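You operate a simulated robot arm through the tools that you are given. There is no shell and no other tool. Be economical: measure what you need, move in short steps, check, and stop when the job is done.

The job below is to be done with a simulated two-armed robot. You get a single attempt, and the scene is never put back.

JOB
Take the blue peg and put it on the white egg shell on the top of the steel counter. Take the grey peg on the top of the steel counter and put it away on the left half of the long steel bench. Push the hatch shut. Push the white door shut. Shut the orange drawer. Pick up the white ice pack with one hand, pass it to the other hand and put it on the top of the white plate. Take the blue-striped egg from the top of the white table and put it on the steel bench. Any order will do. Set down upright: blue-striped egg.
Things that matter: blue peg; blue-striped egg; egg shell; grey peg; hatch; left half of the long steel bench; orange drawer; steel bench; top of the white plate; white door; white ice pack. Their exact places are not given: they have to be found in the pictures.

Only the result counts: the job must be done as asked and must still hold three seconds after the hand-in. Knocking over, shifting, dropping, spilling or breaking anything else fails it.

ROBOT AND FRAMES
Two 7-joint arms with two-finger grippers on one trunk, on a base that drives. Base frame: it is fixed to the floor where the robot stands at the start and does not move with it; the origin is under the middle of the robot, x ahead of it, y to its left, z up. Units: m, rad, N and s.
The left shoulder is at the start at [0.05, 0.191, 1.142], the right one opposite. With the tool pointing down near the work surface each hand reaches from about 0.22 to 0.74 m from the robot's upright axis, wherever it stands, measured 20 degrees to its own side. Places, roughly: blue peg (3x3x5 cm) [0.7, 0.2, 0.9]; blue-striped egg (5x5x6 cm) [-1.1, -8.3, 0.9]; egg shell (5x4x2 cm) [0.5, 0.2, 0.9]; grey peg (3x3x5 cm) [0.6, 0.3, 0.9]; hatch [0.8, 1.1, 1.1]; left half of the long steel bench [-2, -8.7, 0.8]; orange drawer [-1.4, -2.2, 0.6]; steel bench (24x46 cm) [0.74, -7.08, 0.9]; top of the white plate [-1.7, -2.5, 0.9]; white door [0.2, 1.6, 0.4]; white ice pack (15x4x11 cm) [-1.2, -5.1, 0.9]. Payload 2.69 kg a hand.
The tool frame of a hand sits at the grasp point between the pads (the TCP): z along the fingers, y along the line on which they close. The tips reach 0.02 m beyond it. The gripper opens to 0.1 m. The gripper's body begins 0.063 m behind the TCP.
Orientation is told as [roll, pitch, yaw] about the base's x, y, z axes, in that order, counted from this pose: with the fingers straight down and closing along the base's y, the tool's x points along the base's -x, its y along +y and its z along -z.

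CONTROLS
- The arms move only by the tool step_arm. It takes "left_steps", "right_steps" or both (then of equal length, played together; a hand with none holds still); each is a list of rows, each a list of 7 numbers: the shift along the base's x, y, z in m, then the turn, a rotation vector about the base's x, y, z in rad, then the gripper command, from -1 (shut) to 1 (fully open), values between in proportion. In form: [[x, y, z, rx, ry, rz, jaw], ...]. A call has 1 to 10 rows; each row shifts and turns the commanded pose from where the row before left it. A row lasts 0.2 s, in which the tool goes at most 0.05 m and 0.15 rad; a call with a longer step from one row to the next is refused whole, and so is a gripper value outside its range. Where a pose cannot be reached the arm comes as near as it can. A force on the tool above 40 N (or 10 N above the force at the start of the call, whichever is more), or a blocked arm, ends the call early, and 0.2 s more pass. The fingers move at their own pace (about 0.153 m/s each) and stop on an object; they squeeze with about 34 N. The grip force told is the motor's: it shows also when the fingers shut on nothing. Time passes only in rows, and 0.2 s behind the last, so rows that do not move let the fingers close. It gives the time, the measured TCP pose, the force on the tool (base axes), the opening and the grip force at its end, in the units of the frame above (readings bear some noise), with the torque about the TCP (base axes, N m) and any sound that the robot's microphone picked up.
- Cameras (640 x 400 px; columns grow to the right, rows downward): "scene" is now at [0.1286, 0.024, 1.3382]; the picture's right is [0.33, -0.94, 0.00], its down [-0.45, -0.16, -0.88] and it looks along [0.83, 0.29, -0.48] (base axes); focal length 254 px, centre (320, 200). "left" rides on the left gripper at [0.07, 0.019, -0.099] in its tool frame; the picture's right is [-0.26, 0.97, 0.00], its down [-0.75, -0.20, -0.63] and it looks along [-0.61, -0.16, 0.78] (tool axes); focal length 230 px, centre (320, 200). "right" rides on the right gripper at [0.07, -0.019, -0.099] in its tool frame; the picture's right is [0.26, 0.97, 0.00], its down [-0.75, 0.20, -0.63] and it looks along [-0.61, 0.16, 0.78] (tool axes); focal length 230 px, centre (320, 200).
- capture(camera): a new picture of that camera. The clock stands still meanwhile.
- slide_trunk(by): slides the trunk up (or, below 0, down) by that many m; the arms and the scene camera ride with it, the base frame stays. It gives what a move gives, with no picture.
- drive_base(legs): drives the robot by 1 to 6 legs, each [ahead, left, turn to the left] in m, m and rad, along the robot's own axes; the way and the turn of a leg run together, so that a leg with both is an arc; at most 1.5 m and 3.142 rad a leg. The arms and the cameras ride along, it lands a little off, and it stops where it bumps. It gives what a move gives.
- pan_tilt(pan, tilt): turns the head with the scene camera to pan (to the left, within 1.396 rad either way) and tilt (down, from -0.506 to 1.204), counted from straight ahead of the robot. It gives what a move gives.
- pixel_to_xyz(camera, pixels): for up to 12 pixels [column, row] of the newest picture of that camera ("zoom" is the newest enlarged one), the place [x, y, z] in the base frame of the surface seen there, good to about 0.002 m, but the place of the scene camera against the robot may be out by one fixed shift of up to 0.018 m in any direction. The clock stands still meanwhile.
- close_up(camera, box): a new picture of the part [left, top, right, bottom] of that camera's present view, enlarged. The clock stands still meanwhile.
- sign_off(): hands the job in; it is judged then, once.

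Go step by step. Measure first, check grasps and placings, and put right what went wrong. The budget is 124 turns and 128 pictures, counting those below and the enlarged ones. Unless the task says otherwise, let go and move clear before handing in, and close with one line.

The tools are called as a command line: name --argument value ..., lists and objects as JSON in quotes. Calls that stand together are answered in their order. step_arm: Moves the arms, as the interface text tells. Its arguments: {"type":"object","properties":{"left_steps":{"type":"array"},"right_steps":{"type":"array"}},"required":[]} The other tools are called the same way: slide_trunk (by) slides the trunk up or down; drive_base (legs) drives the base; pan_tilt (pan, tilt) turns the head that bears the scene camera; capture (camera) takes a picture; pixel_to_xyz (camera, pixels) gives the place of the surface under pixels of a picture; close_up (camera, box) takes an enlarged picture of a part of a camera's view; sign_off () hands the job in.

At the start:

```text
time_s: 0.0
left_position: [0.4834, 0.3885, 1.1204]
left_ee_rot: [-0.001, -0.001, 0.001]
left_ft_force: [0.0, 0.6, -0.2]
left_moment: [-0.02, -0.01, 0.0]
left_opening: 0.1
left_grip_force: 0.1
right_position: [0.3744, -0.0338, 1.1378]
right_ee_rot: [0.002, 0.001, 0.0]
right_ft_force: [0.4, -0.7, -0.9]
right_moment: [0.01, 0.0, 0.0]
right_opening: 0.1
right_grip_force: 0.0
trunk travel left (down, up): [-0.2, 0.123]
robot x, y, heading: [0.0004, -0.0016, -0.003]
head pan, tilt: [0.339, 0.503]
```

scene: 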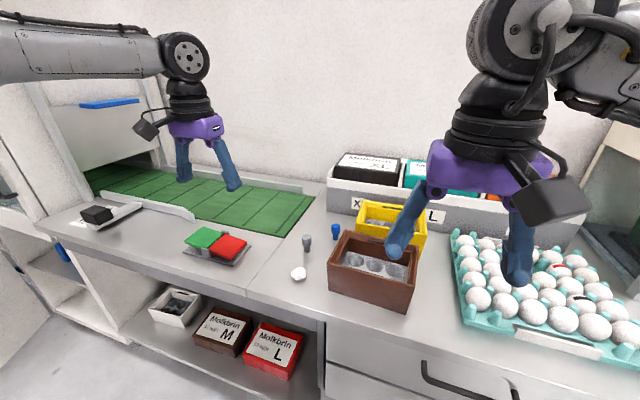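
right: 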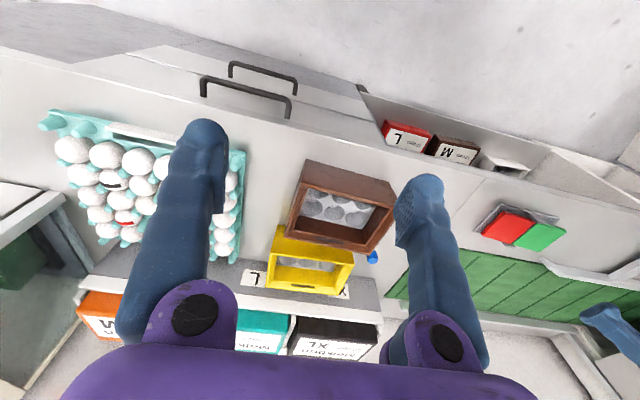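
left: 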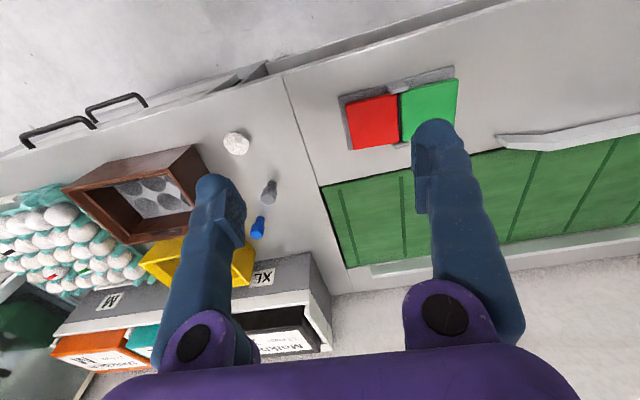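

The scene shows the blue peg near (336,231), the grey peg near (307,241), the egg shell near (298,273), and probably the hatch (blue handle) near (110,103). I measure these in both cameras and take close-ups.

pixel_to_xyz --camera "scene" --pixels '[[336, 227], [336, 236], [307, 237], [307, 250], [298, 273], [110, 103], [62, 252], [270, 270], [20, 270], [100, 300]]'

pixel_to_xyz --camera "left" --pixels '[[259, 223], [256, 234], [272, 185], [266, 198], [236, 143], [222, 130], [250, 150], [280, 150]]'

close_up --camera "left" --box '[200, 110, 328, 250]'

close_up --camera "scene" --box '[0, 60, 200, 380]'

```text
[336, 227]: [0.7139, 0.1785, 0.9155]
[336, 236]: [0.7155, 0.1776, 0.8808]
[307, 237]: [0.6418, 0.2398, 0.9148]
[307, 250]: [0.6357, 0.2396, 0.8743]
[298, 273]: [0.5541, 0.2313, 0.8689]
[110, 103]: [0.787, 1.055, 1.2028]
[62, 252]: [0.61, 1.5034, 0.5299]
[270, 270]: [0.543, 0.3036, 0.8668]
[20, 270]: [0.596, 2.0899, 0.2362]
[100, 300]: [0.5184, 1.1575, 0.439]
```

```text
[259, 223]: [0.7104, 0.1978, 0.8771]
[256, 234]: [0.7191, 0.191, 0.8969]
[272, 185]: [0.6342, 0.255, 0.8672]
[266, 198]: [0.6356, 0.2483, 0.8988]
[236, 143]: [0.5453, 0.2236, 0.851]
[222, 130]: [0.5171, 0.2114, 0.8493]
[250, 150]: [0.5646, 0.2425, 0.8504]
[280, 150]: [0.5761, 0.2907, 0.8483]
```

```text
2.86 times, centred on (264, 180) of left
```

zoom: 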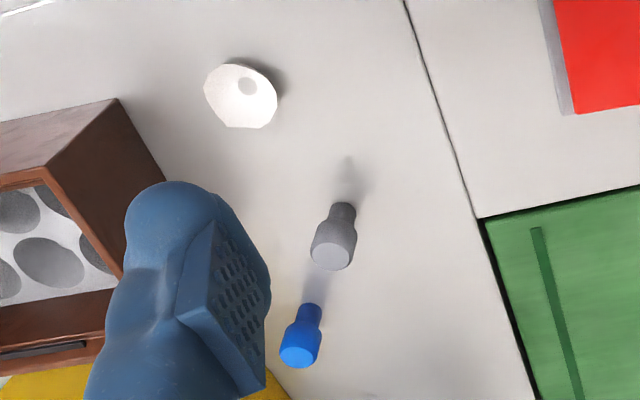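

```text
1.25 times, centred on (100, 220) of scene
```

zoom: 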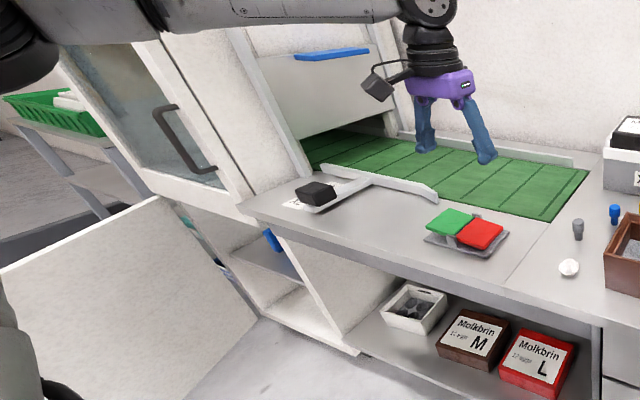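

The left hand camera puts the counter at z≈0.849, the blue peg top at about (0.719,0.191,0.897), the grey peg at (0.637,0.249) and the shell at (0.546,0.224). I bring the left hand over the pegs for a closer look.

step_arm --left_steps '[[0.04, -0.03, 0, 0, 0, 0, 0.3], [0.04, -0.03, 0, 0, 0, 0, 0.3], [0.04, -0.03, 0, 0, 0, 0, 0.3], [0.04, -0.03, 0, 0, 0, 0, 0.3], [0.04, -0.03, -0.02, 0, 0, 0, 0.3], [0.03, -0.035, -0.02, 0, 0, 0, 0.3], [0, 0, -0.04, 0, 0, 0, 0.3], [0, 0, -0.02, 0, 0, 0, 0.3]]'

capture --camera "left"

```text
refused: row 5 steps farther than a row can; nothing moved
```

```text
122 pictures are left
```

left: 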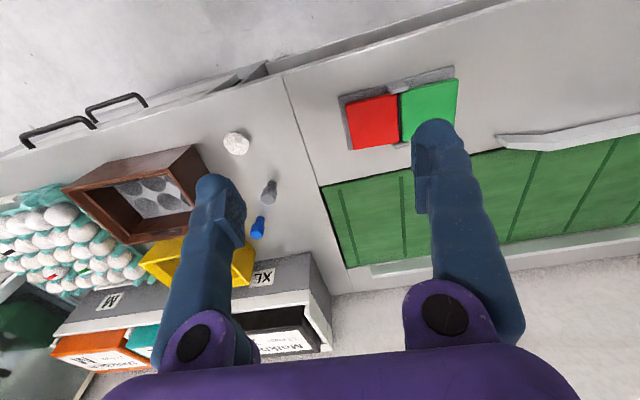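

Row 5 exceeded the step limit, so I send smaller steps.

step_arm --left_steps '[[0.038, -0.032, 0, 0, 0, 0, 0.3], [0.038, -0.032, 0, 0, 0, 0, 0.3], [0.038, -0.032, 0, 0, 0, 0, 0.3], [0.038, -0.032, 0, 0, 0, 0, 0.3], [0.038, -0.032, 0, 0, 0, 0, 0.3], [0.038, -0.032, 0, 0, 0, 0, 0.3], [0, 0, -0.045, 0, 0, 0, 0.3], [0, 0, -0.045, 0, 0, 0, 0.3]]'

capture --camera "left"

```text
time_s: 1.8
left_position: [0.5946, 0.2735, 1.0125]
left_ee_rot: [0.0, -0.001, 0.0]
left_ft_force: [0.4, -0.4, 0.6]
left_moment: [-0.01, -0.03, 0.04]
left_opening: 0.065
left_grip_force: 0.0
left hand out of reach, approached as far as the arm can: row 4, 5, 6
right_position: [0.3745, -0.0341, 1.1375]
right_ee_rot: [0.002, 0.002, 0.001]
right_ft_force: [-0.2, 0.6, -0.6]
right_moment: [0.0, 0.01, 0.0]
right_opening: 0.1
right_grip_force: 0.0
trunk travel left (down, up): [-0.2, 0.123]
robot x, y, heading: [0.0003, -0.0004, 0.004]
head pan, tilt: [0.339, 0.503]
```

```text
121 pictures are left
```

left: 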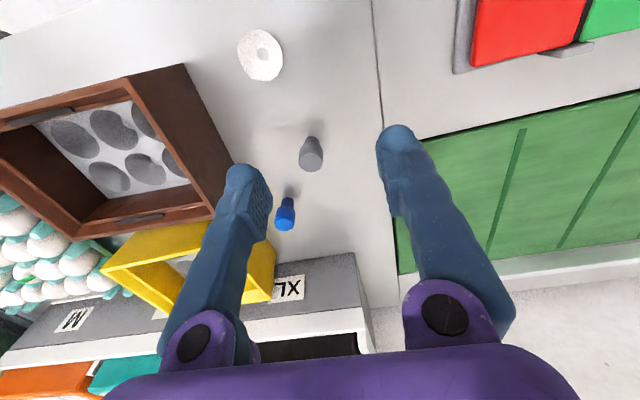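

The shell looks like a dome with a hole at its centre (262,52). I zoom in on it, and measure the pegs and the counter edge.

pixel_to_xyz --camera "left" --pixels '[[284, 222], [287, 205], [308, 162], [312, 141], [262, 52], [243, 45], [281, 60], [265, 33], [255, 78], [275, 250], [262, 200], [230, 180]]'

close_up --camera "left" --box '[220, 20, 380, 120]'

pixel_to_xyz --camera "scene" --pixels '[[250, 296], [340, 318], [150, 260], [420, 338], [40, 225]]'

```text
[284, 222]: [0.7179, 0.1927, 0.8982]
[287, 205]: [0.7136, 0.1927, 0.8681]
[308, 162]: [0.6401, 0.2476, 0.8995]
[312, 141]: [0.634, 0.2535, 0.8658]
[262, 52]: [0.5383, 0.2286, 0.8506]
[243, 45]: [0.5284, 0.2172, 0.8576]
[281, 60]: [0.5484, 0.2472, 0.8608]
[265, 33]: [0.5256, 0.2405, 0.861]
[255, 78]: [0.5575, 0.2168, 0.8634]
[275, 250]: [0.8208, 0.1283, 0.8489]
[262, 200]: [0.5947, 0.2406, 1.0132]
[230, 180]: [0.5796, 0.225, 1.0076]
```

```text
4.00 times, centred on (300, 70) of left
```

zoom: 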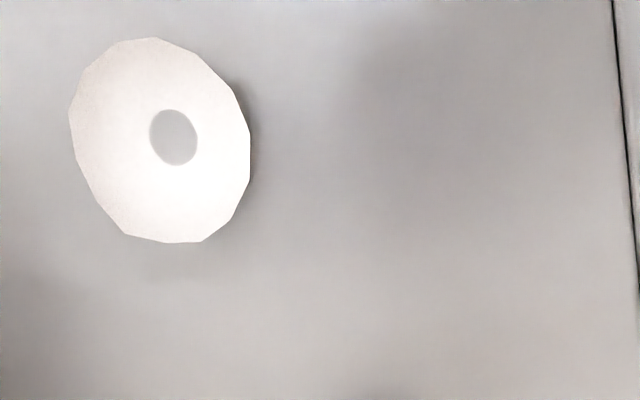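

```text
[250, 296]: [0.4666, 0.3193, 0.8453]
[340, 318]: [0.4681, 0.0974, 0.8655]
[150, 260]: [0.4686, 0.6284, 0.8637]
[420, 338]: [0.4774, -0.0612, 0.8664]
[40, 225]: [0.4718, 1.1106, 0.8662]
```

The shell is a concave cup (rim z≈0.863, bottom≈0.850, centre ≈(0.539,0.229)). The blue peg is too far from here, so I drive ahead 0.1 m (counter edge x≈0.46).

drive_base --legs '[[0.1, 0, 0]]'

capture --camera "left"

pixel_to_xyz --camera "left" --pixels '[[320, 200], [220, 300]]'

```text
time_s: 3.0
left_position: [0.6955, 0.2718, 1.012]
left_ee_rot: [0.0, 0.0, 0.0]
left_ft_force: [0.5, -0.3, -0.5]
left_moment: [0.0, 0.0, -0.01]
left_opening: 0.0649
left_grip_force: 0.1
right_position: [0.4776, -0.0345, 1.1379]
right_ee_rot: [0.001, 0.0, 0.0]
right_ft_force: [1.5, 0.6, -1.1]
right_moment: [-0.01, 0.03, 0.02]
right_opening: 0.0998
right_grip_force: 0.1
trunk travel left (down, up): [-0.2, 0.123]
robot x, y, heading: [0.0984, -0.003, -0.003]
head pan, tilt: [0.339, 0.503]
```

```text
119 pictures are left
```

left: 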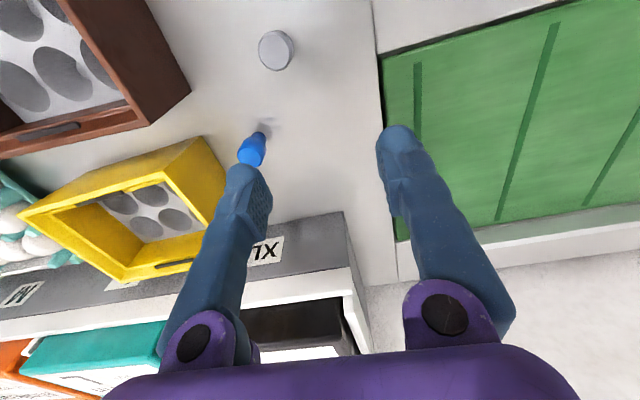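

```text
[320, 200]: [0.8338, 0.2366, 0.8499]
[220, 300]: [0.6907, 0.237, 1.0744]
```

The peg top is at (250,157) now. I centre the hand over it and check clearance to the yellow box.

step_arm --left_steps '[[0.007, -0.04, 0, 0, 0, 0, 0.3], [0.014, -0.04, 0, 0, 0, 0, 0.3], [0, 0, 0, 0, 0, 0, 0.3]]'

capture --camera "left"

pixel_to_xyz --camera "left" --pixels '[[320, 200], [313, 150], [318, 120], [240, 190], [225, 140]]'

```text
time_s: 3.8
left_position: [0.6676, 0.2276, 1.0177]
left_ee_rot: [-0.001, -0.002, 0.0]
left_ft_force: [0.1, 0.6, 1.1]
left_moment: [0.02, -0.04, 0.03]
left_opening: 0.065
left_grip_force: 0.1
left hand out of reach, approached as far as the arm can: row 1, 2
right_position: [0.4766, -0.0334, 1.1384]
right_ee_rot: [0.002, 0.0, 0.001]
right_ft_force: [-0.2, -0.7, 0.2]
right_moment: [-0.01, -0.01, -0.02]
right_opening: 0.1001
right_grip_force: 0.1
trunk travel left (down, up): [-0.2, 0.123]
robot x, y, heading: [0.0993, -0.0017, 0.001]
head pan, tilt: [0.339, 0.503]
```

```text
118 pictures are left
```

left: 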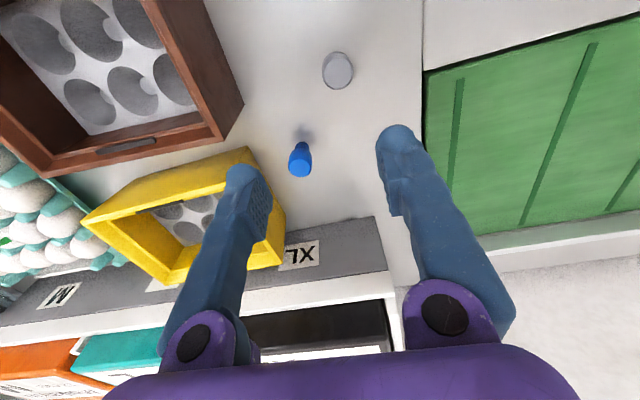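

```text
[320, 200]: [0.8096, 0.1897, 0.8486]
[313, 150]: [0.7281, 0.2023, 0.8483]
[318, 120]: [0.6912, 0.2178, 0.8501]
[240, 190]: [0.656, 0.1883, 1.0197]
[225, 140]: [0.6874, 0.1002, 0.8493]
```

The hand is limited at this height, since reach grows lower relative to the shoulder. I raise the trunk 0.12 m and then approach.

slide_trunk --by 0.12

step_arm --left_steps '[[0, 0, -0.045, 0, 0, 0, 0.3], [0, 0, -0.045, 0, 0, 0, 0.3], [0, 0, -0.045, 0, 0, 0, 0.3], [0.025, -0.018, 0, 0, 0, 0, 0.3], [0.025, -0.018, 0, 0, 0, 0, 0.3], [0, 0, 0, 0, 0, 0, 0.3]]'

capture --camera "left"

```text
time_s: 5.3
left_position: [0.6691, 0.2274, 1.1383]
left_ee_rot: [-0.002, -0.002, 0.001]
left_ft_force: [-0.6, 0.5, 0.4]
left_moment: [0.0, 0.0, 0.0]
left_opening: 0.065
left_grip_force: 0.1
right_position: [0.4771, -0.0347, 1.2578]
right_ee_rot: [0.002, 0.0, 0.001]
right_ft_force: [0.8, -0.2, 0.4]
right_moment: [0.02, -0.02, 0.01]
right_opening: 0.1
right_grip_force: 0.0
trunk travel left (down, up): [-0.32, 0.003]
robot x, y, heading: [0.1028, 0.0006, 0.002]
head pan, tilt: [0.339, 0.503]
```

```text
time_s: 6.7
left_position: [0.652, 0.2445, 1.0397]
left_ee_rot: [-0.003, -0.002, 0.0]
left_ft_force: [-0.1, -0.6, 0.3]
left_moment: [0.01, -0.01, -0.01]
left_opening: 0.0651
left_grip_force: 0.1
left hand out of reach, approached as far as the arm can: row 1, 2, 3, 4, 5
right_position: [0.4761, -0.034, 1.259]
right_ee_rot: [0.001, 0.001, 0.001]
right_ft_force: [-0.2, 0.3, -0.3]
right_moment: [0.02, 0.02, 0.03]
right_opening: 0.1002
right_grip_force: 0.1
trunk travel left (down, up): [-0.32, 0.003]
robot x, y, heading: [0.1086, 0.0013, 0.001]
head pan, tilt: [0.339, 0.503]
```

```text
117 pictures are left
```

left: 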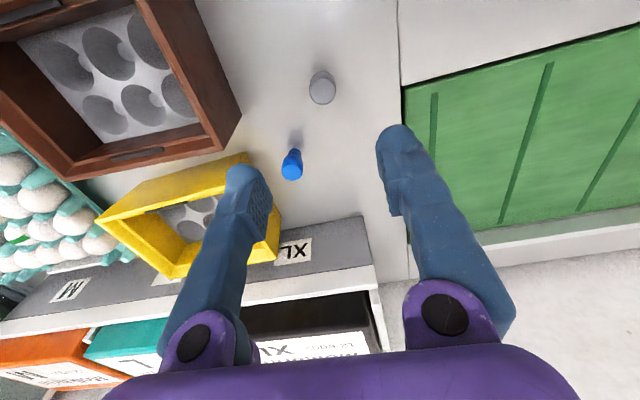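

The hand stalled well short of its nominal reach, which suggests a joint limit rather than full stretch. I test the limit by moving forward along +y-side with smaller steps.

step_arm --left_steps '[[0, 0.03, 0, 0, 0, 0, 0.3], [0.03, 0, 0, 0, 0, 0, 0.3], [0.03, 0, 0, 0, 0, 0, 0.3], [0, 0, 0, 0, 0, 0, 0.3]]'

```text
time_s: 7.7
left_position: [0.6846, 0.2885, 1.0482]
left_ee_rot: [-0.001, -0.003, 0.001]
left_ft_force: [0.7, -0.7, 0.2]
left_moment: [0.02, 0.0, 0.01]
left_opening: 0.0651
left_grip_force: 0.0
left hand out of reach, approached as far as the arm can: row 2, 3
right_position: [0.4774, -0.0352, 1.2561]
right_ee_rot: [0.001, 0.0, 0.0]
right_ft_force: [0.8, -0.1, 0.5]
right_moment: [0.02, 0.0, -0.02]
right_opening: 0.1001
right_grip_force: 0.1
trunk travel left (down, up): [-0.32, 0.003]
robot x, y, heading: [0.0988, -0.001, -0.002]
head pan, tilt: [0.339, 0.503]
```

Reach is better towards the hand's own side. I retract the left hand, turn the base right by 0.35 rad so the pegs lie more to the left, and look again.

step_arm --left_steps '[[-0.045, 0.01, 0.0, 0, 0, 0, 0.3], [-0.045, 0.01, 0, 0, 0, 0, 0.3], [-0.045, 0.01, 0, 0, 0, 0, 0.3], [-0.02, 0.03, 0.02, 0, 0, 0, 0.3]]'

drive_base --legs '[[0, 0, -0.35]]'

capture --camera "left"

```text
time_s: 8.7
left_position: [0.5294, 0.3501, 1.0718]
left_ee_rot: [-0.003, -0.002, 0.0]
left_ft_force: [-0.3, -0.3, 0.0]
left_moment: [0.02, 0.01, 0.03]
left_opening: 0.0651
left_grip_force: 0.0
right_position: [0.4751, -0.0332, 1.258]
right_ee_rot: [-0.001, -0.001, 0.001]
right_ft_force: [-0.3, 0.3, -0.5]
right_moment: [-0.01, -0.01, 0.0]
right_opening: 0.1001
right_grip_force: 0.1
trunk travel left (down, up): [-0.32, 0.003]
robot x, y, heading: [0.1009, 0.0029, 0.001]
head pan, tilt: [0.339, 0.503]
```

```text
time_s: 10.2
left_position: [0.6243, 0.1811, 1.0721]
left_ee_rot: [0.002, -0.001, -0.35]
left_ft_force: [0.7, 0.6, -0.3]
left_moment: [0.01, 0.0, 0.01]
left_opening: 0.0651
left_grip_force: 0.1
right_position: [0.442, -0.1613, 1.2578]
right_ee_rot: [0.002, 0.0, -0.35]
right_ft_force: [0.4, -0.4, -0.2]
right_moment: [0.03, 0.0, 0.0]
right_opening: 0.1001
right_grip_force: 0.0
trunk travel left (down, up): [-0.32, 0.003]
robot x, y, heading: [0.1008, -0.001, -0.351]
head pan, tilt: [0.339, 0.503]
```

```text
116 pictures are left
```

left: 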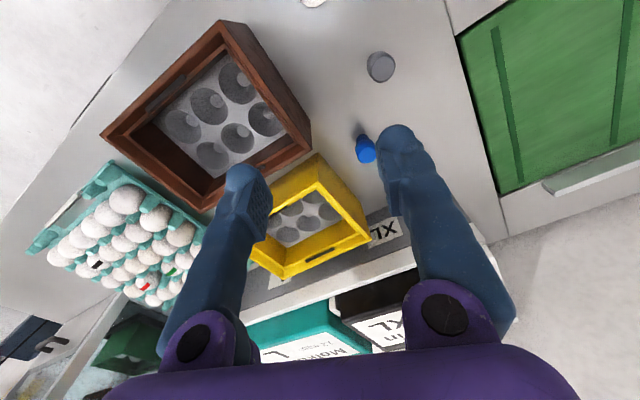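

The peg is at (365,150). I move over it at this height and check.

step_arm --left_steps '[[0.03, 0.004, -0.01, 0, 0, 0, 0.3], [0.03, 0.004, -0.01, 0, 0, 0, 0.3], [0.032, 0.004, -0.01, 0, 0, 0, 0.3], [0, 0, -0.03, 0, 0, 0, 0.3], [0, 0, 0, 0, 0, 0, 0.3]]'

capture --camera "left"

pixel_to_xyz --camera "left" --pixels '[[320, 130], [320, 140], [320, 150], [280, 150], [270, 100], [260, 180]]'

```text
time_s: 11.3
left_position: [0.7155, 0.1931, 1.0106]
left_ee_rot: [0.0, 0.0, -0.35]
left_ft_force: [-0.1, -0.5, 0.6]
left_moment: [-0.01, 0.0, 0.0]
left_opening: 0.0652
left_grip_force: 0.1
right_position: [0.4406, -0.1605, 1.2579]
right_ee_rot: [0.002, 0.0, -0.352]
right_ft_force: [0.3, -0.5, 0.1]
right_moment: [0.02, -0.02, -0.03]
right_opening: 0.0999
right_grip_force: 0.1
trunk travel left (down, up): [-0.32, 0.003]
robot x, y, heading: [0.1025, 0.0003, -0.351]
head pan, tilt: [0.339, 0.503]
```

```text
115 pictures are left
```

left: 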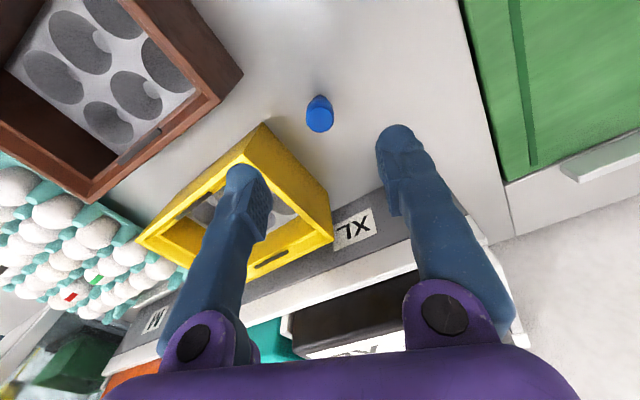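

```text
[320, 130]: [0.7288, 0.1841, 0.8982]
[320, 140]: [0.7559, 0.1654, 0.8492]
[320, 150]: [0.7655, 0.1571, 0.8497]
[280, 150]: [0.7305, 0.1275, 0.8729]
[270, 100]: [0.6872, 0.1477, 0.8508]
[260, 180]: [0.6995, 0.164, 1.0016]
```

The peg sits between the fingers at (319,120). I check the yellow box's rim height, then go down.

pixel_to_xyz --camera "left" --pixels '[[266, 127], [328, 238], [319, 115], [319, 127], [310, 120], [328, 120], [320, 98]]'

```text
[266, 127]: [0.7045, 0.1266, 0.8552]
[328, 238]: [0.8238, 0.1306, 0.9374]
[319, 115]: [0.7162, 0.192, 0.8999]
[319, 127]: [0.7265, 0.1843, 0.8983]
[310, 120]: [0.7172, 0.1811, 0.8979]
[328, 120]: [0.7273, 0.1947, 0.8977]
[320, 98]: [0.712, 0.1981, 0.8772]
```

Peg centre ≈(0.720,0.189), top 0.899. I go down to z≈0.887 and close.

step_arm --left_steps '[[0.002, -0.002, -0.04, 0, 0, 0, 0.3], [0.002, -0.001, -0.045, 0, 0, 0, 0.3], [0, 0, -0.038, 0, 0, 0, 0.3], [0, 0, 0, 0, 0, 0, 0.3], [0, 0, 0, 0, 0, 0, -1], [0, 0, 0, 0, 0, 0, -1], [0, 0, 0, 0, 0, 0, -1], [0, 0, 0.03, 0, 0, 0, -1], [0, 0, 0.04, 0, 0, 0, -1]]'

capture --camera "left"

```text
time_s: 13.3
left_position: [0.715, 0.1948, 0.9679]
left_ee_rot: [0.0, -0.001, -0.351]
left_ft_force: [-0.4, -0.1, 0.4]
left_moment: [0.02, -0.02, 0.02]
left_opening: 0.0241
left_grip_force: 34.0
left hand out of reach, approached as far as the arm can: row 3
right_position: [0.4428, -0.1613, 1.2564]
right_ee_rot: [0.0, -0.002, -0.351]
right_ft_force: [0.0, 0.0, -0.5]
right_moment: [0.02, -0.01, -0.03]
right_opening: 0.0999
right_grip_force: 0.0
trunk travel left (down, up): [-0.32, 0.003]
robot x, y, heading: [0.1006, -0.0035, -0.349]
head pan, tilt: [0.339, 0.503]
```

```text
114 pictures are left
```

left: 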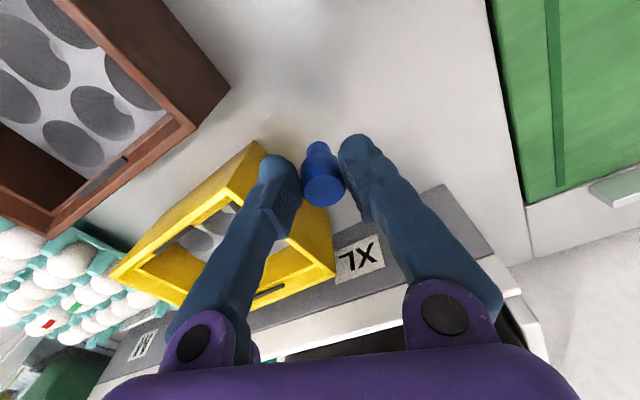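

The peg is held (opening 0.024). I lift it further and carry it above the shell at (0.539,0.229).

step_arm --left_steps '[[0, 0, 0.045, 0, 0, 0, -1], [-0.045, 0.01, 0.0, 0, 0, 0, -1], [-0.045, 0.01, 0, 0, 0, 0, -1], [-0.045, 0.01, 0, 0, 0, 0, -1], [-0.042, 0.004, 0, 0, 0, 0, -1], [0, 0, -0.03, 0, 0, 0, -1], [0, 0, 0, 0, 0, 0, -1]]'

capture --camera "left"

capture --camera "scene"

```text
time_s: 14.9
left_position: [0.5367, 0.2287, 0.9828]
left_ee_rot: [-0.002, -0.004, -0.351]
left_ft_force: [-0.5, 1.2, 0.1]
left_moment: [-0.01, -0.03, 0.0]
left_opening: 0.0239
left_grip_force: 34.3
right_position: [0.4406, -0.161, 1.258]
right_ee_rot: [0.001, -0.003, -0.352]
right_ft_force: [0.1, -0.5, 0.3]
right_moment: [0.01, -0.03, -0.03]
right_opening: 0.0999
right_grip_force: 0.1
trunk travel left (down, up): [-0.32, 0.003]
robot x, y, heading: [0.102, 0.0016, -0.348]
head pan, tilt: [0.339, 0.503]
```

```text
113 pictures are left
```

left: 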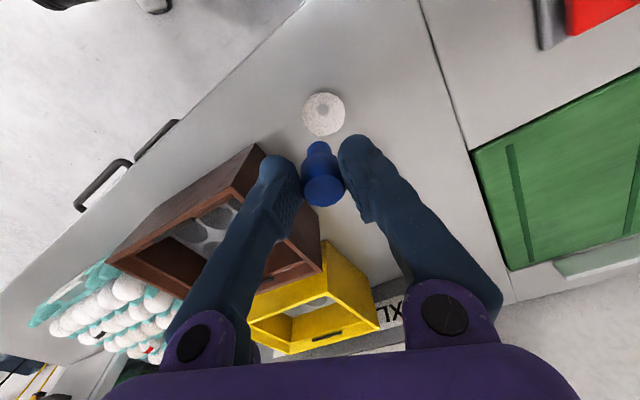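

```text
112 pictures are left
```

scene: 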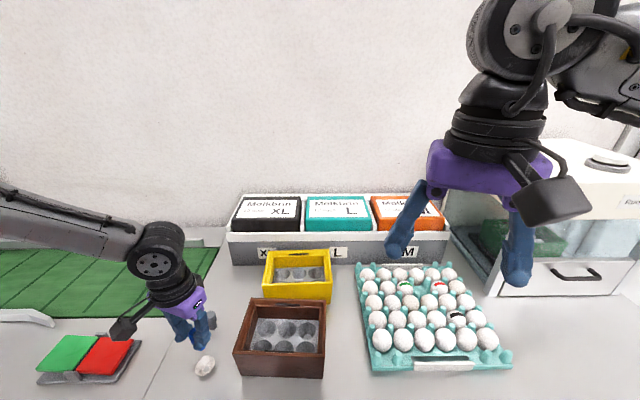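

I measure the peg's bottom and the shell's rim from this picture.

pixel_to_xyz --camera "left" --pixels '[[322, 190], [318, 147], [308, 148], [328, 148], [322, 110], [304, 114], [344, 110], [323, 95], [324, 134], [323, 170]]'

close_up --camera "left" --box '[256, 80, 384, 220]'

close_up --camera "scene" --box '[150, 300, 250, 390]'

```text
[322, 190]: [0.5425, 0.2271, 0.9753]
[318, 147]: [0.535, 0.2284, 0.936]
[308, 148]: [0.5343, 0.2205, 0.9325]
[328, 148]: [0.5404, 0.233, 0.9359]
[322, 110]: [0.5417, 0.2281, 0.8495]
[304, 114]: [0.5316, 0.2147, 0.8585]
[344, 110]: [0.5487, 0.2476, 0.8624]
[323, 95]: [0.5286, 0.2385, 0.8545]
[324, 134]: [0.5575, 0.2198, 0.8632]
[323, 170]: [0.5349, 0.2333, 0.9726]
```

```text
2.86 times, centred on (320, 150) of left
```

zoom: 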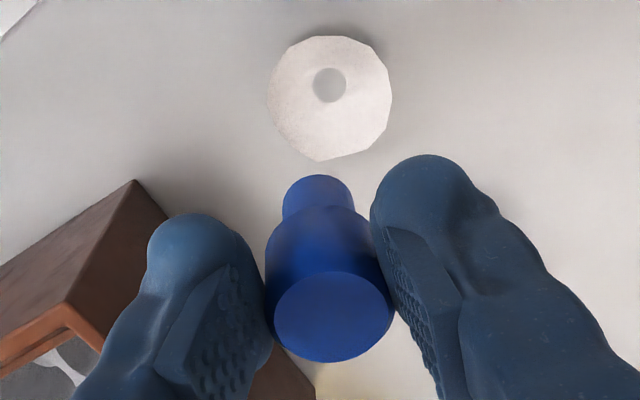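

```text
4.44 times, centred on (200, 345) of scene
```

zoom: 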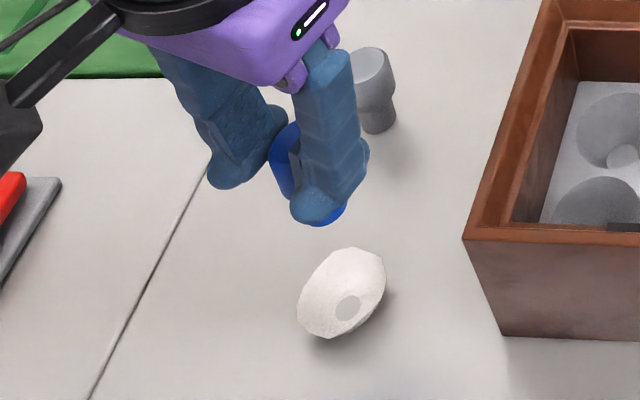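

The shell is an open cup centred ≈(0.5416,0.2295), and the peg is nearly vertical with its narrow bottom at ≈(0.541,0.226,0.925). I shift 3 mm and lower to just above the cup bottom.

step_arm --left_steps '[[0.001, 0.003, -0.03, 0, 0, 0, -1], [0, 0, -0.03, 0, 0, 0, -1], [0, 0, -0.006, 0, 0, 0, -1], [0, 0, 0, 0, 0, 0, -1]]'

close_up --camera "left" --box '[256, 80, 384, 220]'

close_up --camera "scene" --box '[150, 300, 250, 390]'

```text
time_s: 15.9
left_position: [0.5393, 0.2282, 0.9194]
left_ee_rot: [0.0, -0.009, -0.352]
left_ft_force: [-1.7, 1.2, 37.6]
left_moment: [-0.02, 0.02, -0.02]
left_opening: 0.0235
left_grip_force: 33.9
right_position: [0.4396, -0.1639, 1.2599]
right_ee_rot: [0.002, -0.003, -0.351]
right_ft_force: [-0.4, 0.0, -1.1]
right_moment: [-0.01, 0.03, -0.03]
right_opening: 0.1005
right_grip_force: 0.1
trunk travel left (down, up): [-0.32, 0.003]
robot x, y, heading: [0.1006, -0.0046, -0.35]
head pan, tilt: [0.339, 0.503]
```

```text
2.86 times, centred on (320, 150) of left
```

zoom: 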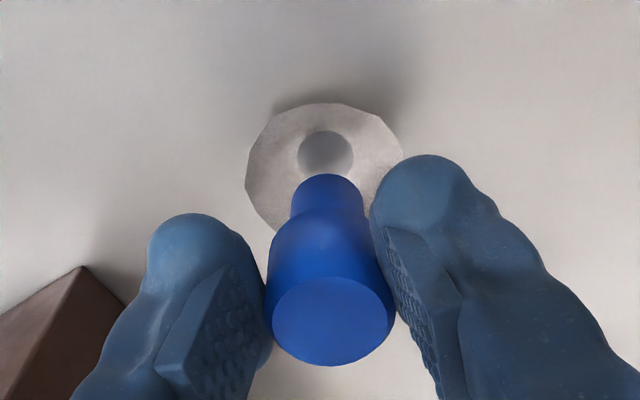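

```text
4.44 times, centred on (200, 345) of scene
```

zoom: 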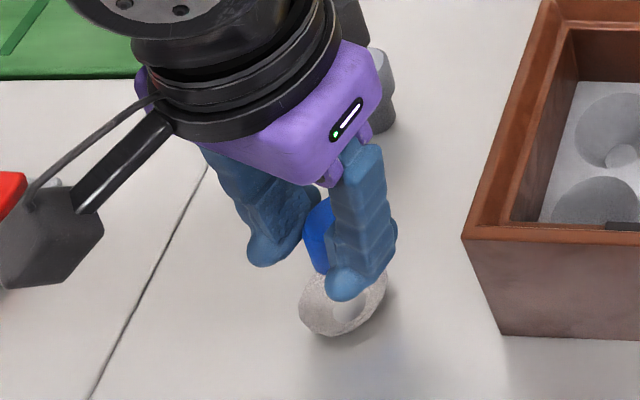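

At TCP z=0.919 there's 38 N contact, and the peg's bottom appears ahead of the cup centre (zoom (325,195) vs hole (325,152)). I raise a little and measure again.

step_arm --left_steps '[[0, 0, 0.015, 0, 0, 0, -1], [0, 0, 0, 0, 0, 0, -1]]'

close_up --camera "left" --box '[256, 80, 384, 220]'

pixel_to_xyz --camera "zoom" --pixels '[[328, 140], [328, 168], [328, 176], [328, 184], [330, 230], [330, 280], [330, 360], [270, 145], [390, 145], [325, 90]]'

```text
time_s: 16.6
left_position: [0.5392, 0.232, 0.9307]
left_ee_rot: [0.001, -0.001, -0.35]
left_ft_force: [0.5, -0.5, 0.2]
left_moment: [0.03, 0.02, -0.02]
left_opening: 0.0237
left_grip_force: 33.9
right_position: [0.4414, -0.1608, 1.2581]
right_ee_rot: [0.002, 0.001, -0.35]
right_ft_force: [-0.4, -0.5, -0.1]
right_moment: [0.01, 0.02, -0.02]
right_opening: 0.1001
right_grip_force: 0.0
trunk travel left (down, up): [-0.32, 0.003]
robot x, y, heading: [0.1013, 0.0015, -0.352]
head pan, tilt: [0.339, 0.503]
```

```text
2.86 times, centred on (320, 150) of left
```

zoom: 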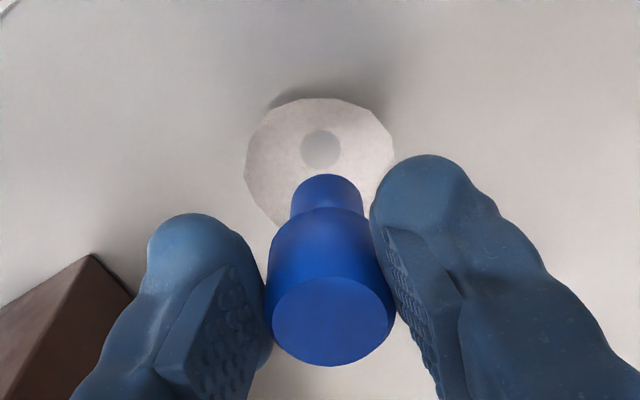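

```text
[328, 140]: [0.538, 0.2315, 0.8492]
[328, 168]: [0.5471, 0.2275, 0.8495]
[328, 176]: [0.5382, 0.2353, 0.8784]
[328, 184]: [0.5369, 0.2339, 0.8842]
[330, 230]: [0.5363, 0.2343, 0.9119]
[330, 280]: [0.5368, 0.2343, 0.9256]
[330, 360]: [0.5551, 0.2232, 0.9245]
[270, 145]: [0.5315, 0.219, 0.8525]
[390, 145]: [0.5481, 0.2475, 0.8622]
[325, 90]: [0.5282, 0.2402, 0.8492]
```

The peg axis is ≈(0.546,0.231) and the cup centre ≈(0.5405,0.231), so I shift 5.5 mm towards the robot and lower in small steps.

step_arm --left_steps '[[-0.0055, 0, 0, 0, 0, 0, -1], [0, 0, -0.009, 0, 0, 0, -1], [0, 0, -0.001, 0, 0, 0, -1], [0, 0, 0, 0, 0, 0, -1]]'

close_up --camera "left" --box '[256, 80, 384, 220]'

close_up --camera "scene" --box '[150, 300, 250, 390]'

```text
time_s: 17.6
left_position: [0.5324, 0.2317, 0.9224]
left_ee_rot: [0.0, -0.001, -0.351]
left_ft_force: [-0.5, -0.3, -0.1]
left_moment: [-0.02, -0.04, 0.0]
left_opening: 0.0234
left_grip_force: 34.2
right_position: [0.4421, -0.1613, 1.2581]
right_ee_rot: [0.002, 0.0, -0.351]
right_ft_force: [-0.3, -0.9, -0.4]
right_moment: [-0.03, 0.03, 0.02]
right_opening: 0.0998
right_grip_force: 0.0
trunk travel left (down, up): [-0.32, 0.003]
robot x, y, heading: [0.104, 0.0002, -0.347]
head pan, tilt: [0.339, 0.503]
```

```text
2.86 times, centred on (320, 150) of left
```

zoom: 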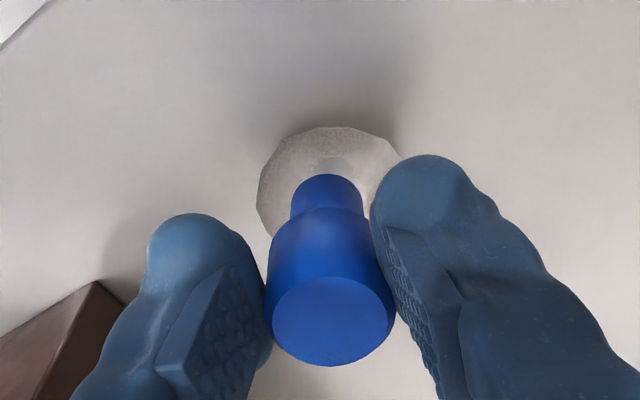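

```text
4.44 times, centred on (200, 345) of scene
```

zoom: 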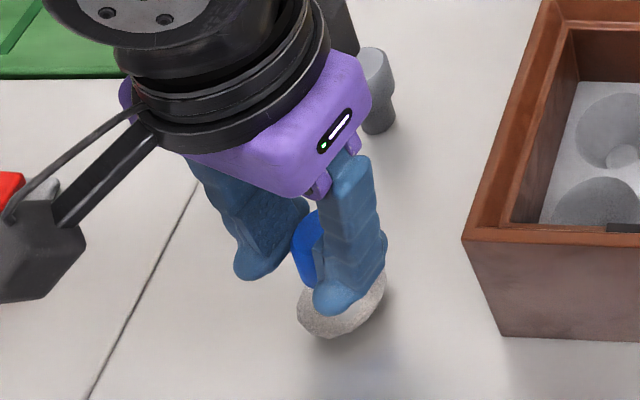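

The peg is now nearly centred in the cup with no contact yet. I lower 4 mm and read the force.

step_arm --left_steps '[[0, 0, -0.002, 0, 0, 0, -1], [0, 0, -0.002, 0, 0, 0, -1], [0, 0, 0, 0, 0, 0, -1]]'

```text
time_s: 18.4
left_position: [0.5324, 0.2301, 0.9199]
left_ee_rot: [0.001, -0.006, -0.351]
left_ft_force: [-0.9, 2.3, 25.5]
left_moment: [0.05, -0.13, 0.01]
left_opening: 0.0235
left_grip_force: 34.1
right_position: [0.439, -0.1623, 1.2591]
right_ee_rot: [0.001, -0.002, -0.352]
right_ft_force: [0.1, 0.9, 0.3]
right_moment: [0.03, 0.02, 0.01]
right_opening: 0.0997
right_grip_force: 0.1
trunk travel left (down, up): [-0.32, 0.003]
robot x, y, heading: [0.0995, 0.0019, -0.351]
head pan, tilt: [0.339, 0.503]
```

Contact appears again at the same height, so the shell's supporting top is at ≈0.865 and the peg is centred on it. I relieve the load, open gently and rise.

step_arm --left_steps '[[0, 0, 0.0015, 0, 0, 0, -1], [0, 0, 0, 0, 0, 0, -1], [0, 0, 0, 0, 0, 0, -0.4], [0, 0, 0, 0, 0, 0, -0.2], [0, 0, 0, 0, 0, 0, 0.1], [0, 0, 0, 0, 0, 0, 0.1]]'

capture --camera "left"

```text
time_s: 19.8
left_position: [0.5325, 0.2312, 0.9179]
left_ee_rot: [0.001, -0.002, -0.351]
left_ft_force: [-0.6, -0.6, -0.4]
left_moment: [-0.01, 0.01, 0.02]
left_opening: 0.055
left_grip_force: 0.1
right_position: [0.4413, -0.1607, 1.2585]
right_ee_rot: [0.003, 0.0, -0.351]
right_ft_force: [0.1, -0.9, 0.1]
right_moment: [-0.01, 0.0, -0.03]
right_opening: 0.0999
right_grip_force: 0.1
trunk travel left (down, up): [-0.32, 0.003]
robot x, y, heading: [0.1008, 0.0028, -0.353]
head pan, tilt: [0.339, 0.503]
```

```text
104 pictures are left
```

left: 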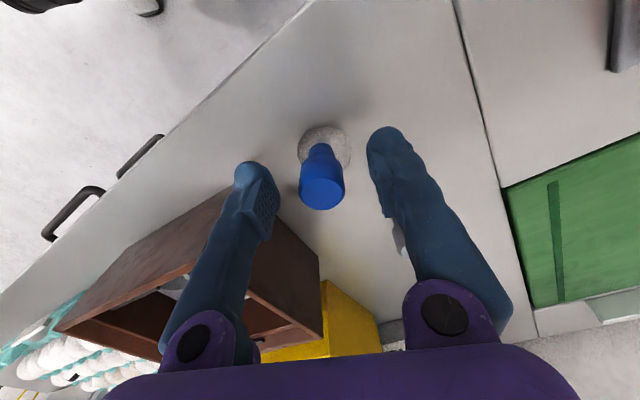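

The peg stands on the shell at (320,175). I rise clear and check from above.

step_arm --left_steps '[[0, 0, 0.03, 0, 0, 0, 0.1], [0, 0, 0.045, 0, 0, 0, 0.1], [0, 0, 0.045, 0, 0, 0, 0.1], [-0.03, 0.03, 0.02, 0, 0, 0, 0.1]]'

capture --camera "left"

close_up --camera "scene" --box '[150, 300, 250, 390]'

```text
time_s: 20.8
left_position: [0.5015, 0.2631, 1.0602]
left_ee_rot: [-0.003, 0.001, -0.351]
left_ft_force: [0.3, 0.4, -0.6]
left_moment: [-0.06, -0.03, 0.02]
left_opening: 0.0555
left_grip_force: 0.0
right_position: [0.4405, -0.1597, 1.259]
right_ee_rot: [0.0, -0.001, -0.35]
right_ft_force: [-0.7, 0.1, -0.3]
right_moment: [-0.03, -0.04, -0.01]
right_opening: 0.1
right_grip_force: 0.1
trunk travel left (down, up): [-0.32, 0.003]
robot x, y, heading: [0.1028, 0.0031, -0.352]
head pan, tilt: [0.339, 0.503]
```

```text
103 pictures are left
```

left: 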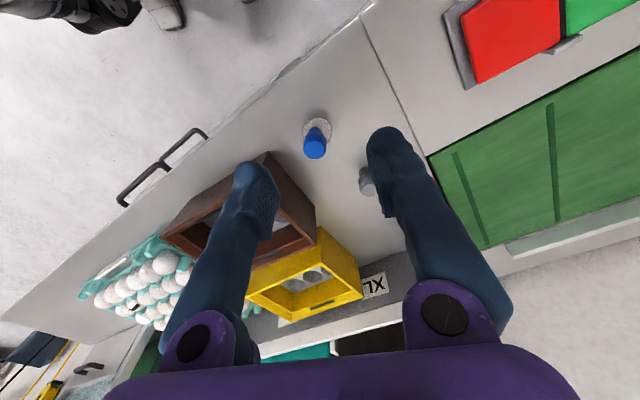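

```text
4.44 times, centred on (200, 345) of scene
```

zoom: 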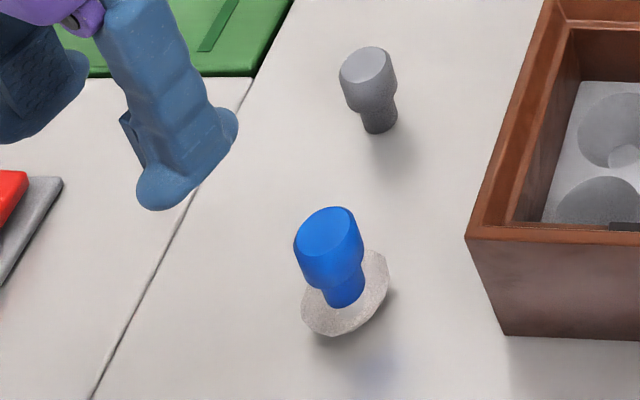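

The blue peg stands in the shell; done. Next I take the grey peg with the left hand and carry it along, using the right hand for pushing.

step_arm --left_steps '[[0.045, 0.01, 0, 0, 0, 0, 0.3], [0.045, 0, 0, 0, 0, 0, 0.3], [0.046, -0.022, 0, 0, 0, 0, 0.3], [0, 0, -0.045, 0, 0, 0, 0.3], [0, 0, -0.03, 0, 0, 0, 0.3], [0, 0, 0, 0, 0, 0, 0.3]]'

capture --camera "left"

```text
refused: row 3 steps farther than a row can; nothing moved
```

```text
101 pictures are left
```

left: 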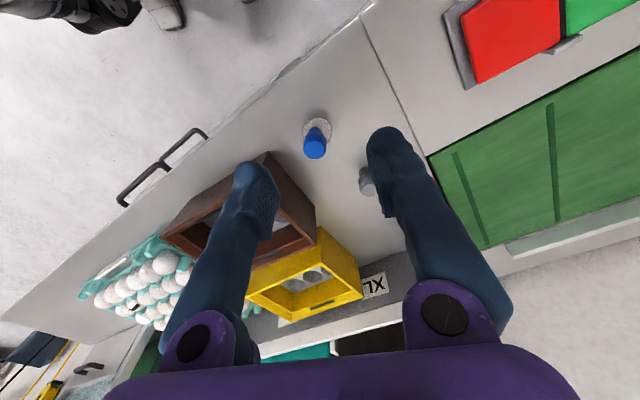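

One row was 5.1 cm; I resend with shorter steps.

step_arm --left_steps '[[0.045, 0.01, 0, 0, 0, 0, 0.3], [0.045, -0.01, 0, 0, 0, 0, 0.3], [0.045, -0.014, 0, 0, 0, 0, 0.3], [0, 0, -0.045, 0, 0, 0, 0.3], [0, 0, -0.03, 0, 0, 0, 0.3], [0, 0, 0, 0, 0, 0, 0.3]]'

capture --camera "left"

```text
time_s: 22.1
left_position: [0.6388, 0.2498, 0.9816]
left_ee_rot: [-0.001, -0.002, -0.351]
left_ft_force: [0.5, -0.2, -0.1]
left_moment: [-0.04, 0.01, 0.02]
left_opening: 0.0652
left_grip_force: 0.0
right_position: [0.4414, -0.1617, 1.258]
right_ee_rot: [0.0, -0.003, -0.35]
right_ft_force: [0.0, -0.3, 0.5]
right_moment: [-0.01, 0.05, -0.04]
right_opening: 0.0999
right_grip_force: 0.1
trunk travel left (down, up): [-0.32, 0.003]
robot x, y, heading: [0.1025, -0.0036, -0.35]
head pan, tilt: [0.339, 0.503]
```

```text
100 pictures are left
```

left: 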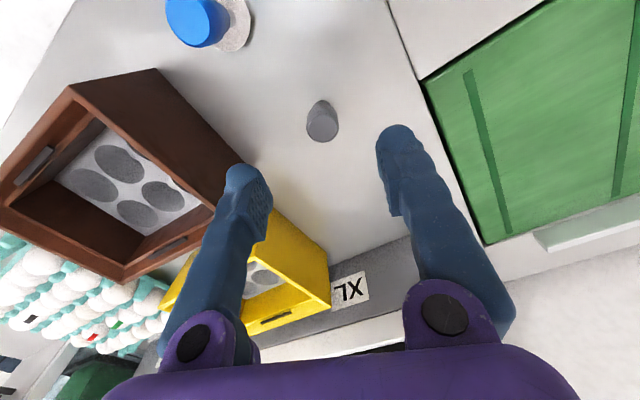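

The grey peg at (322,122) lies centred between the fingers. I go down to ≈0.889, close and lift.

step_arm --left_steps '[[0.002, 0, -0.045, 0, 0, 0, 0.3], [0, 0, -0.045, 0, 0, 0, 0.3], [0, 0, 0, 0, 0, 0, 0.3], [0, 0, 0, 0, 0, 0, -1], [0, 0, 0, 0, 0, 0, -1], [0, 0, 0, 0, 0, 0, -1], [0, 0, 0.03, 0, 0, 0, -1], [0, 0, 0.045, 0, 0, 0, -1], [0, 0, 0.045, 0, 0, 0, -1], [0, 0, 0.045, 0, 0, 0, -1]]'

close_up --camera "left" --box '[256, 80, 384, 220]'

pan_tilt --pan 1.2 --tilt 0.45

capture --camera "scene"

```text
time_s: 24.4
left_position: [0.6384, 0.2464, 1.0592]
left_ee_rot: [0.001, -0.003, -0.351]
left_ft_force: [0.5, -0.2, 0.4]
left_moment: [0.01, -0.01, -0.01]
left_opening: 0.0234
left_grip_force: 34.1
right_position: [0.4417, -0.1617, 1.258]
right_ee_rot: [0.001, -0.002, -0.35]
right_ft_force: [-0.2, 0.0, 0.3]
right_moment: [0.03, -0.02, -0.04]
right_opening: 0.0999
right_grip_force: 0.0
trunk travel left (down, up): [-0.32, 0.003]
robot x, y, heading: [0.1066, 0.0001, -0.347]
head pan, tilt: [0.339, 0.503]
```

```text
2.86 times, centred on (320, 150) of left
```

zoom: 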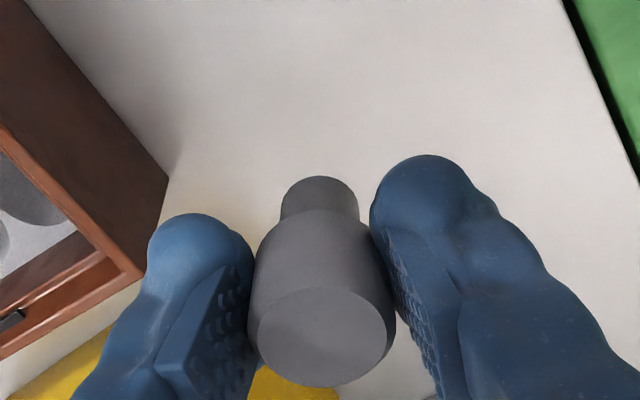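

```text
time_s: 25.5
left_position: [0.639, 0.2464, 1.058]
left_ee_rot: [-0.002, -0.002, -0.349]
left_ft_force: [0.0, 0.5, -0.1]
left_moment: [-0.01, -0.03, -0.02]
left_opening: 0.0236
left_grip_force: 34.2
right_position: [0.4419, -0.1612, 1.2576]
right_ee_rot: [0.002, 0.0, -0.35]
right_ft_force: [0.0, -0.1, 0.3]
right_moment: [-0.01, 0.02, 0.01]
right_opening: 0.1001
right_grip_force: 0.0
trunk travel left (down, up): [-0.32, 0.003]
robot x, y, heading: [0.1056, -0.002, -0.352]
head pan, tilt: [1.201, 0.45]
```

```text
98 pictures are left
```

scene: 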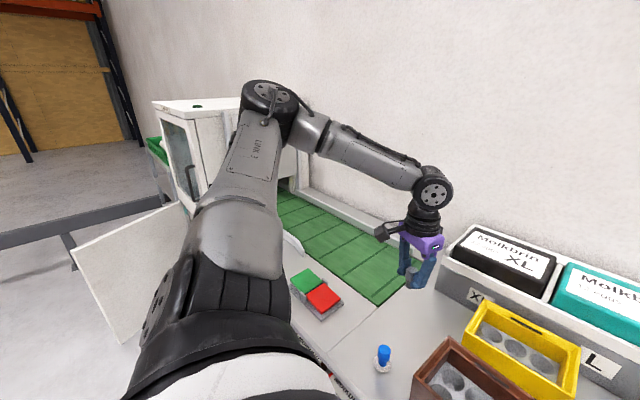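

The grey peg is held firmly. I retract the left hand, back away from the counter, straighten and shift left to look at the hatch and door.

step_arm --left_steps '[[-0.045, 0.005, 0.01, 0, 0, 0, -1], [-0.045, 0.005, 0.01, 0, 0, 0, -1], [-0.045, 0.0, 0.01, 0, 0, 0, -1], [-0.03, 0.0, 0.01, 0, 0, 0, -1]]'

drive_base --legs '[[-0.3, 0, 0], [0, 0, 0.35], [0, 0.5, 0]]'

pan_tilt --pan 0.6 --tilt 0.45

capture --camera "scene"

```text
time_s: 26.5
left_position: [0.4743, 0.258, 1.0962]
left_ee_rot: [-0.001, -0.002, -0.35]
left_ft_force: [-0.1, 0.1, -0.4]
left_moment: [-0.01, -0.02, 0.02]
left_opening: 0.0234
left_grip_force: 34.2
right_position: [0.4411, -0.1621, 1.2592]
right_ee_rot: [-0.001, -0.002, -0.35]
right_ft_force: [-0.7, 0.0, -0.7]
right_moment: [-0.02, 0.0, -0.02]
right_opening: 0.0997
right_grip_force: 0.1
trunk travel left (down, up): [-0.32, 0.003]
robot x, y, heading: [0.1025, -0.0012, -0.35]
head pan, tilt: [1.201, 0.45]
```

```text
time_s: 34.1
left_position: [0.0804, 0.9701, 1.0988]
left_ee_rot: [0.0, -0.003, 0.009]
left_ft_force: [0.1, -0.4, -0.5]
left_moment: [0.01, -0.02, 0.02]
left_opening: 0.0234
left_grip_force: 34.0
right_position: [0.1954, 0.5654, 1.2584]
right_ee_rot: [0.0, -0.001, 0.005]
right_ft_force: [-0.2, -0.6, -0.6]
right_moment: [0.0, 0.02, -0.03]
right_opening: 0.1001
right_grip_force: 0.2
trunk travel left (down, up): [-0.32, 0.003]
robot x, y, heading: [-0.1824, 0.6011, 0.009]
head pan, tilt: [1.201, 0.45]
```

```text
time_s: 35.1
left_position: [0.0804, 0.9706, 1.0983]
left_ee_rot: [0.0, -0.002, 0.008]
left_ft_force: [0.3, -0.6, -0.3]
left_moment: [0.01, -0.01, -0.05]
left_opening: 0.0235
left_grip_force: 34.1
right_position: [0.1953, 0.567, 1.2581]
right_ee_rot: [-0.001, -0.001, 0.006]
right_ft_force: [0.4, -0.7, 0.4]
right_moment: [-0.01, -0.01, 0.02]
right_opening: 0.1
right_grip_force: 0.1
trunk travel left (down, up): [-0.32, 0.003]
robot x, y, heading: [-0.1797, 0.5982, 0.007]
head pan, tilt: [0.6, 0.45]
```

```text
97 pictures are left
```

scene: 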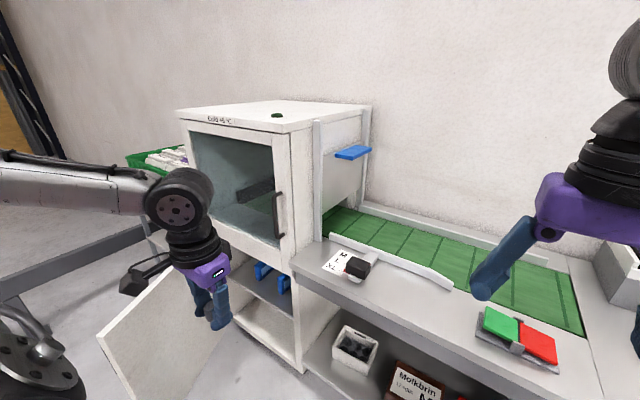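

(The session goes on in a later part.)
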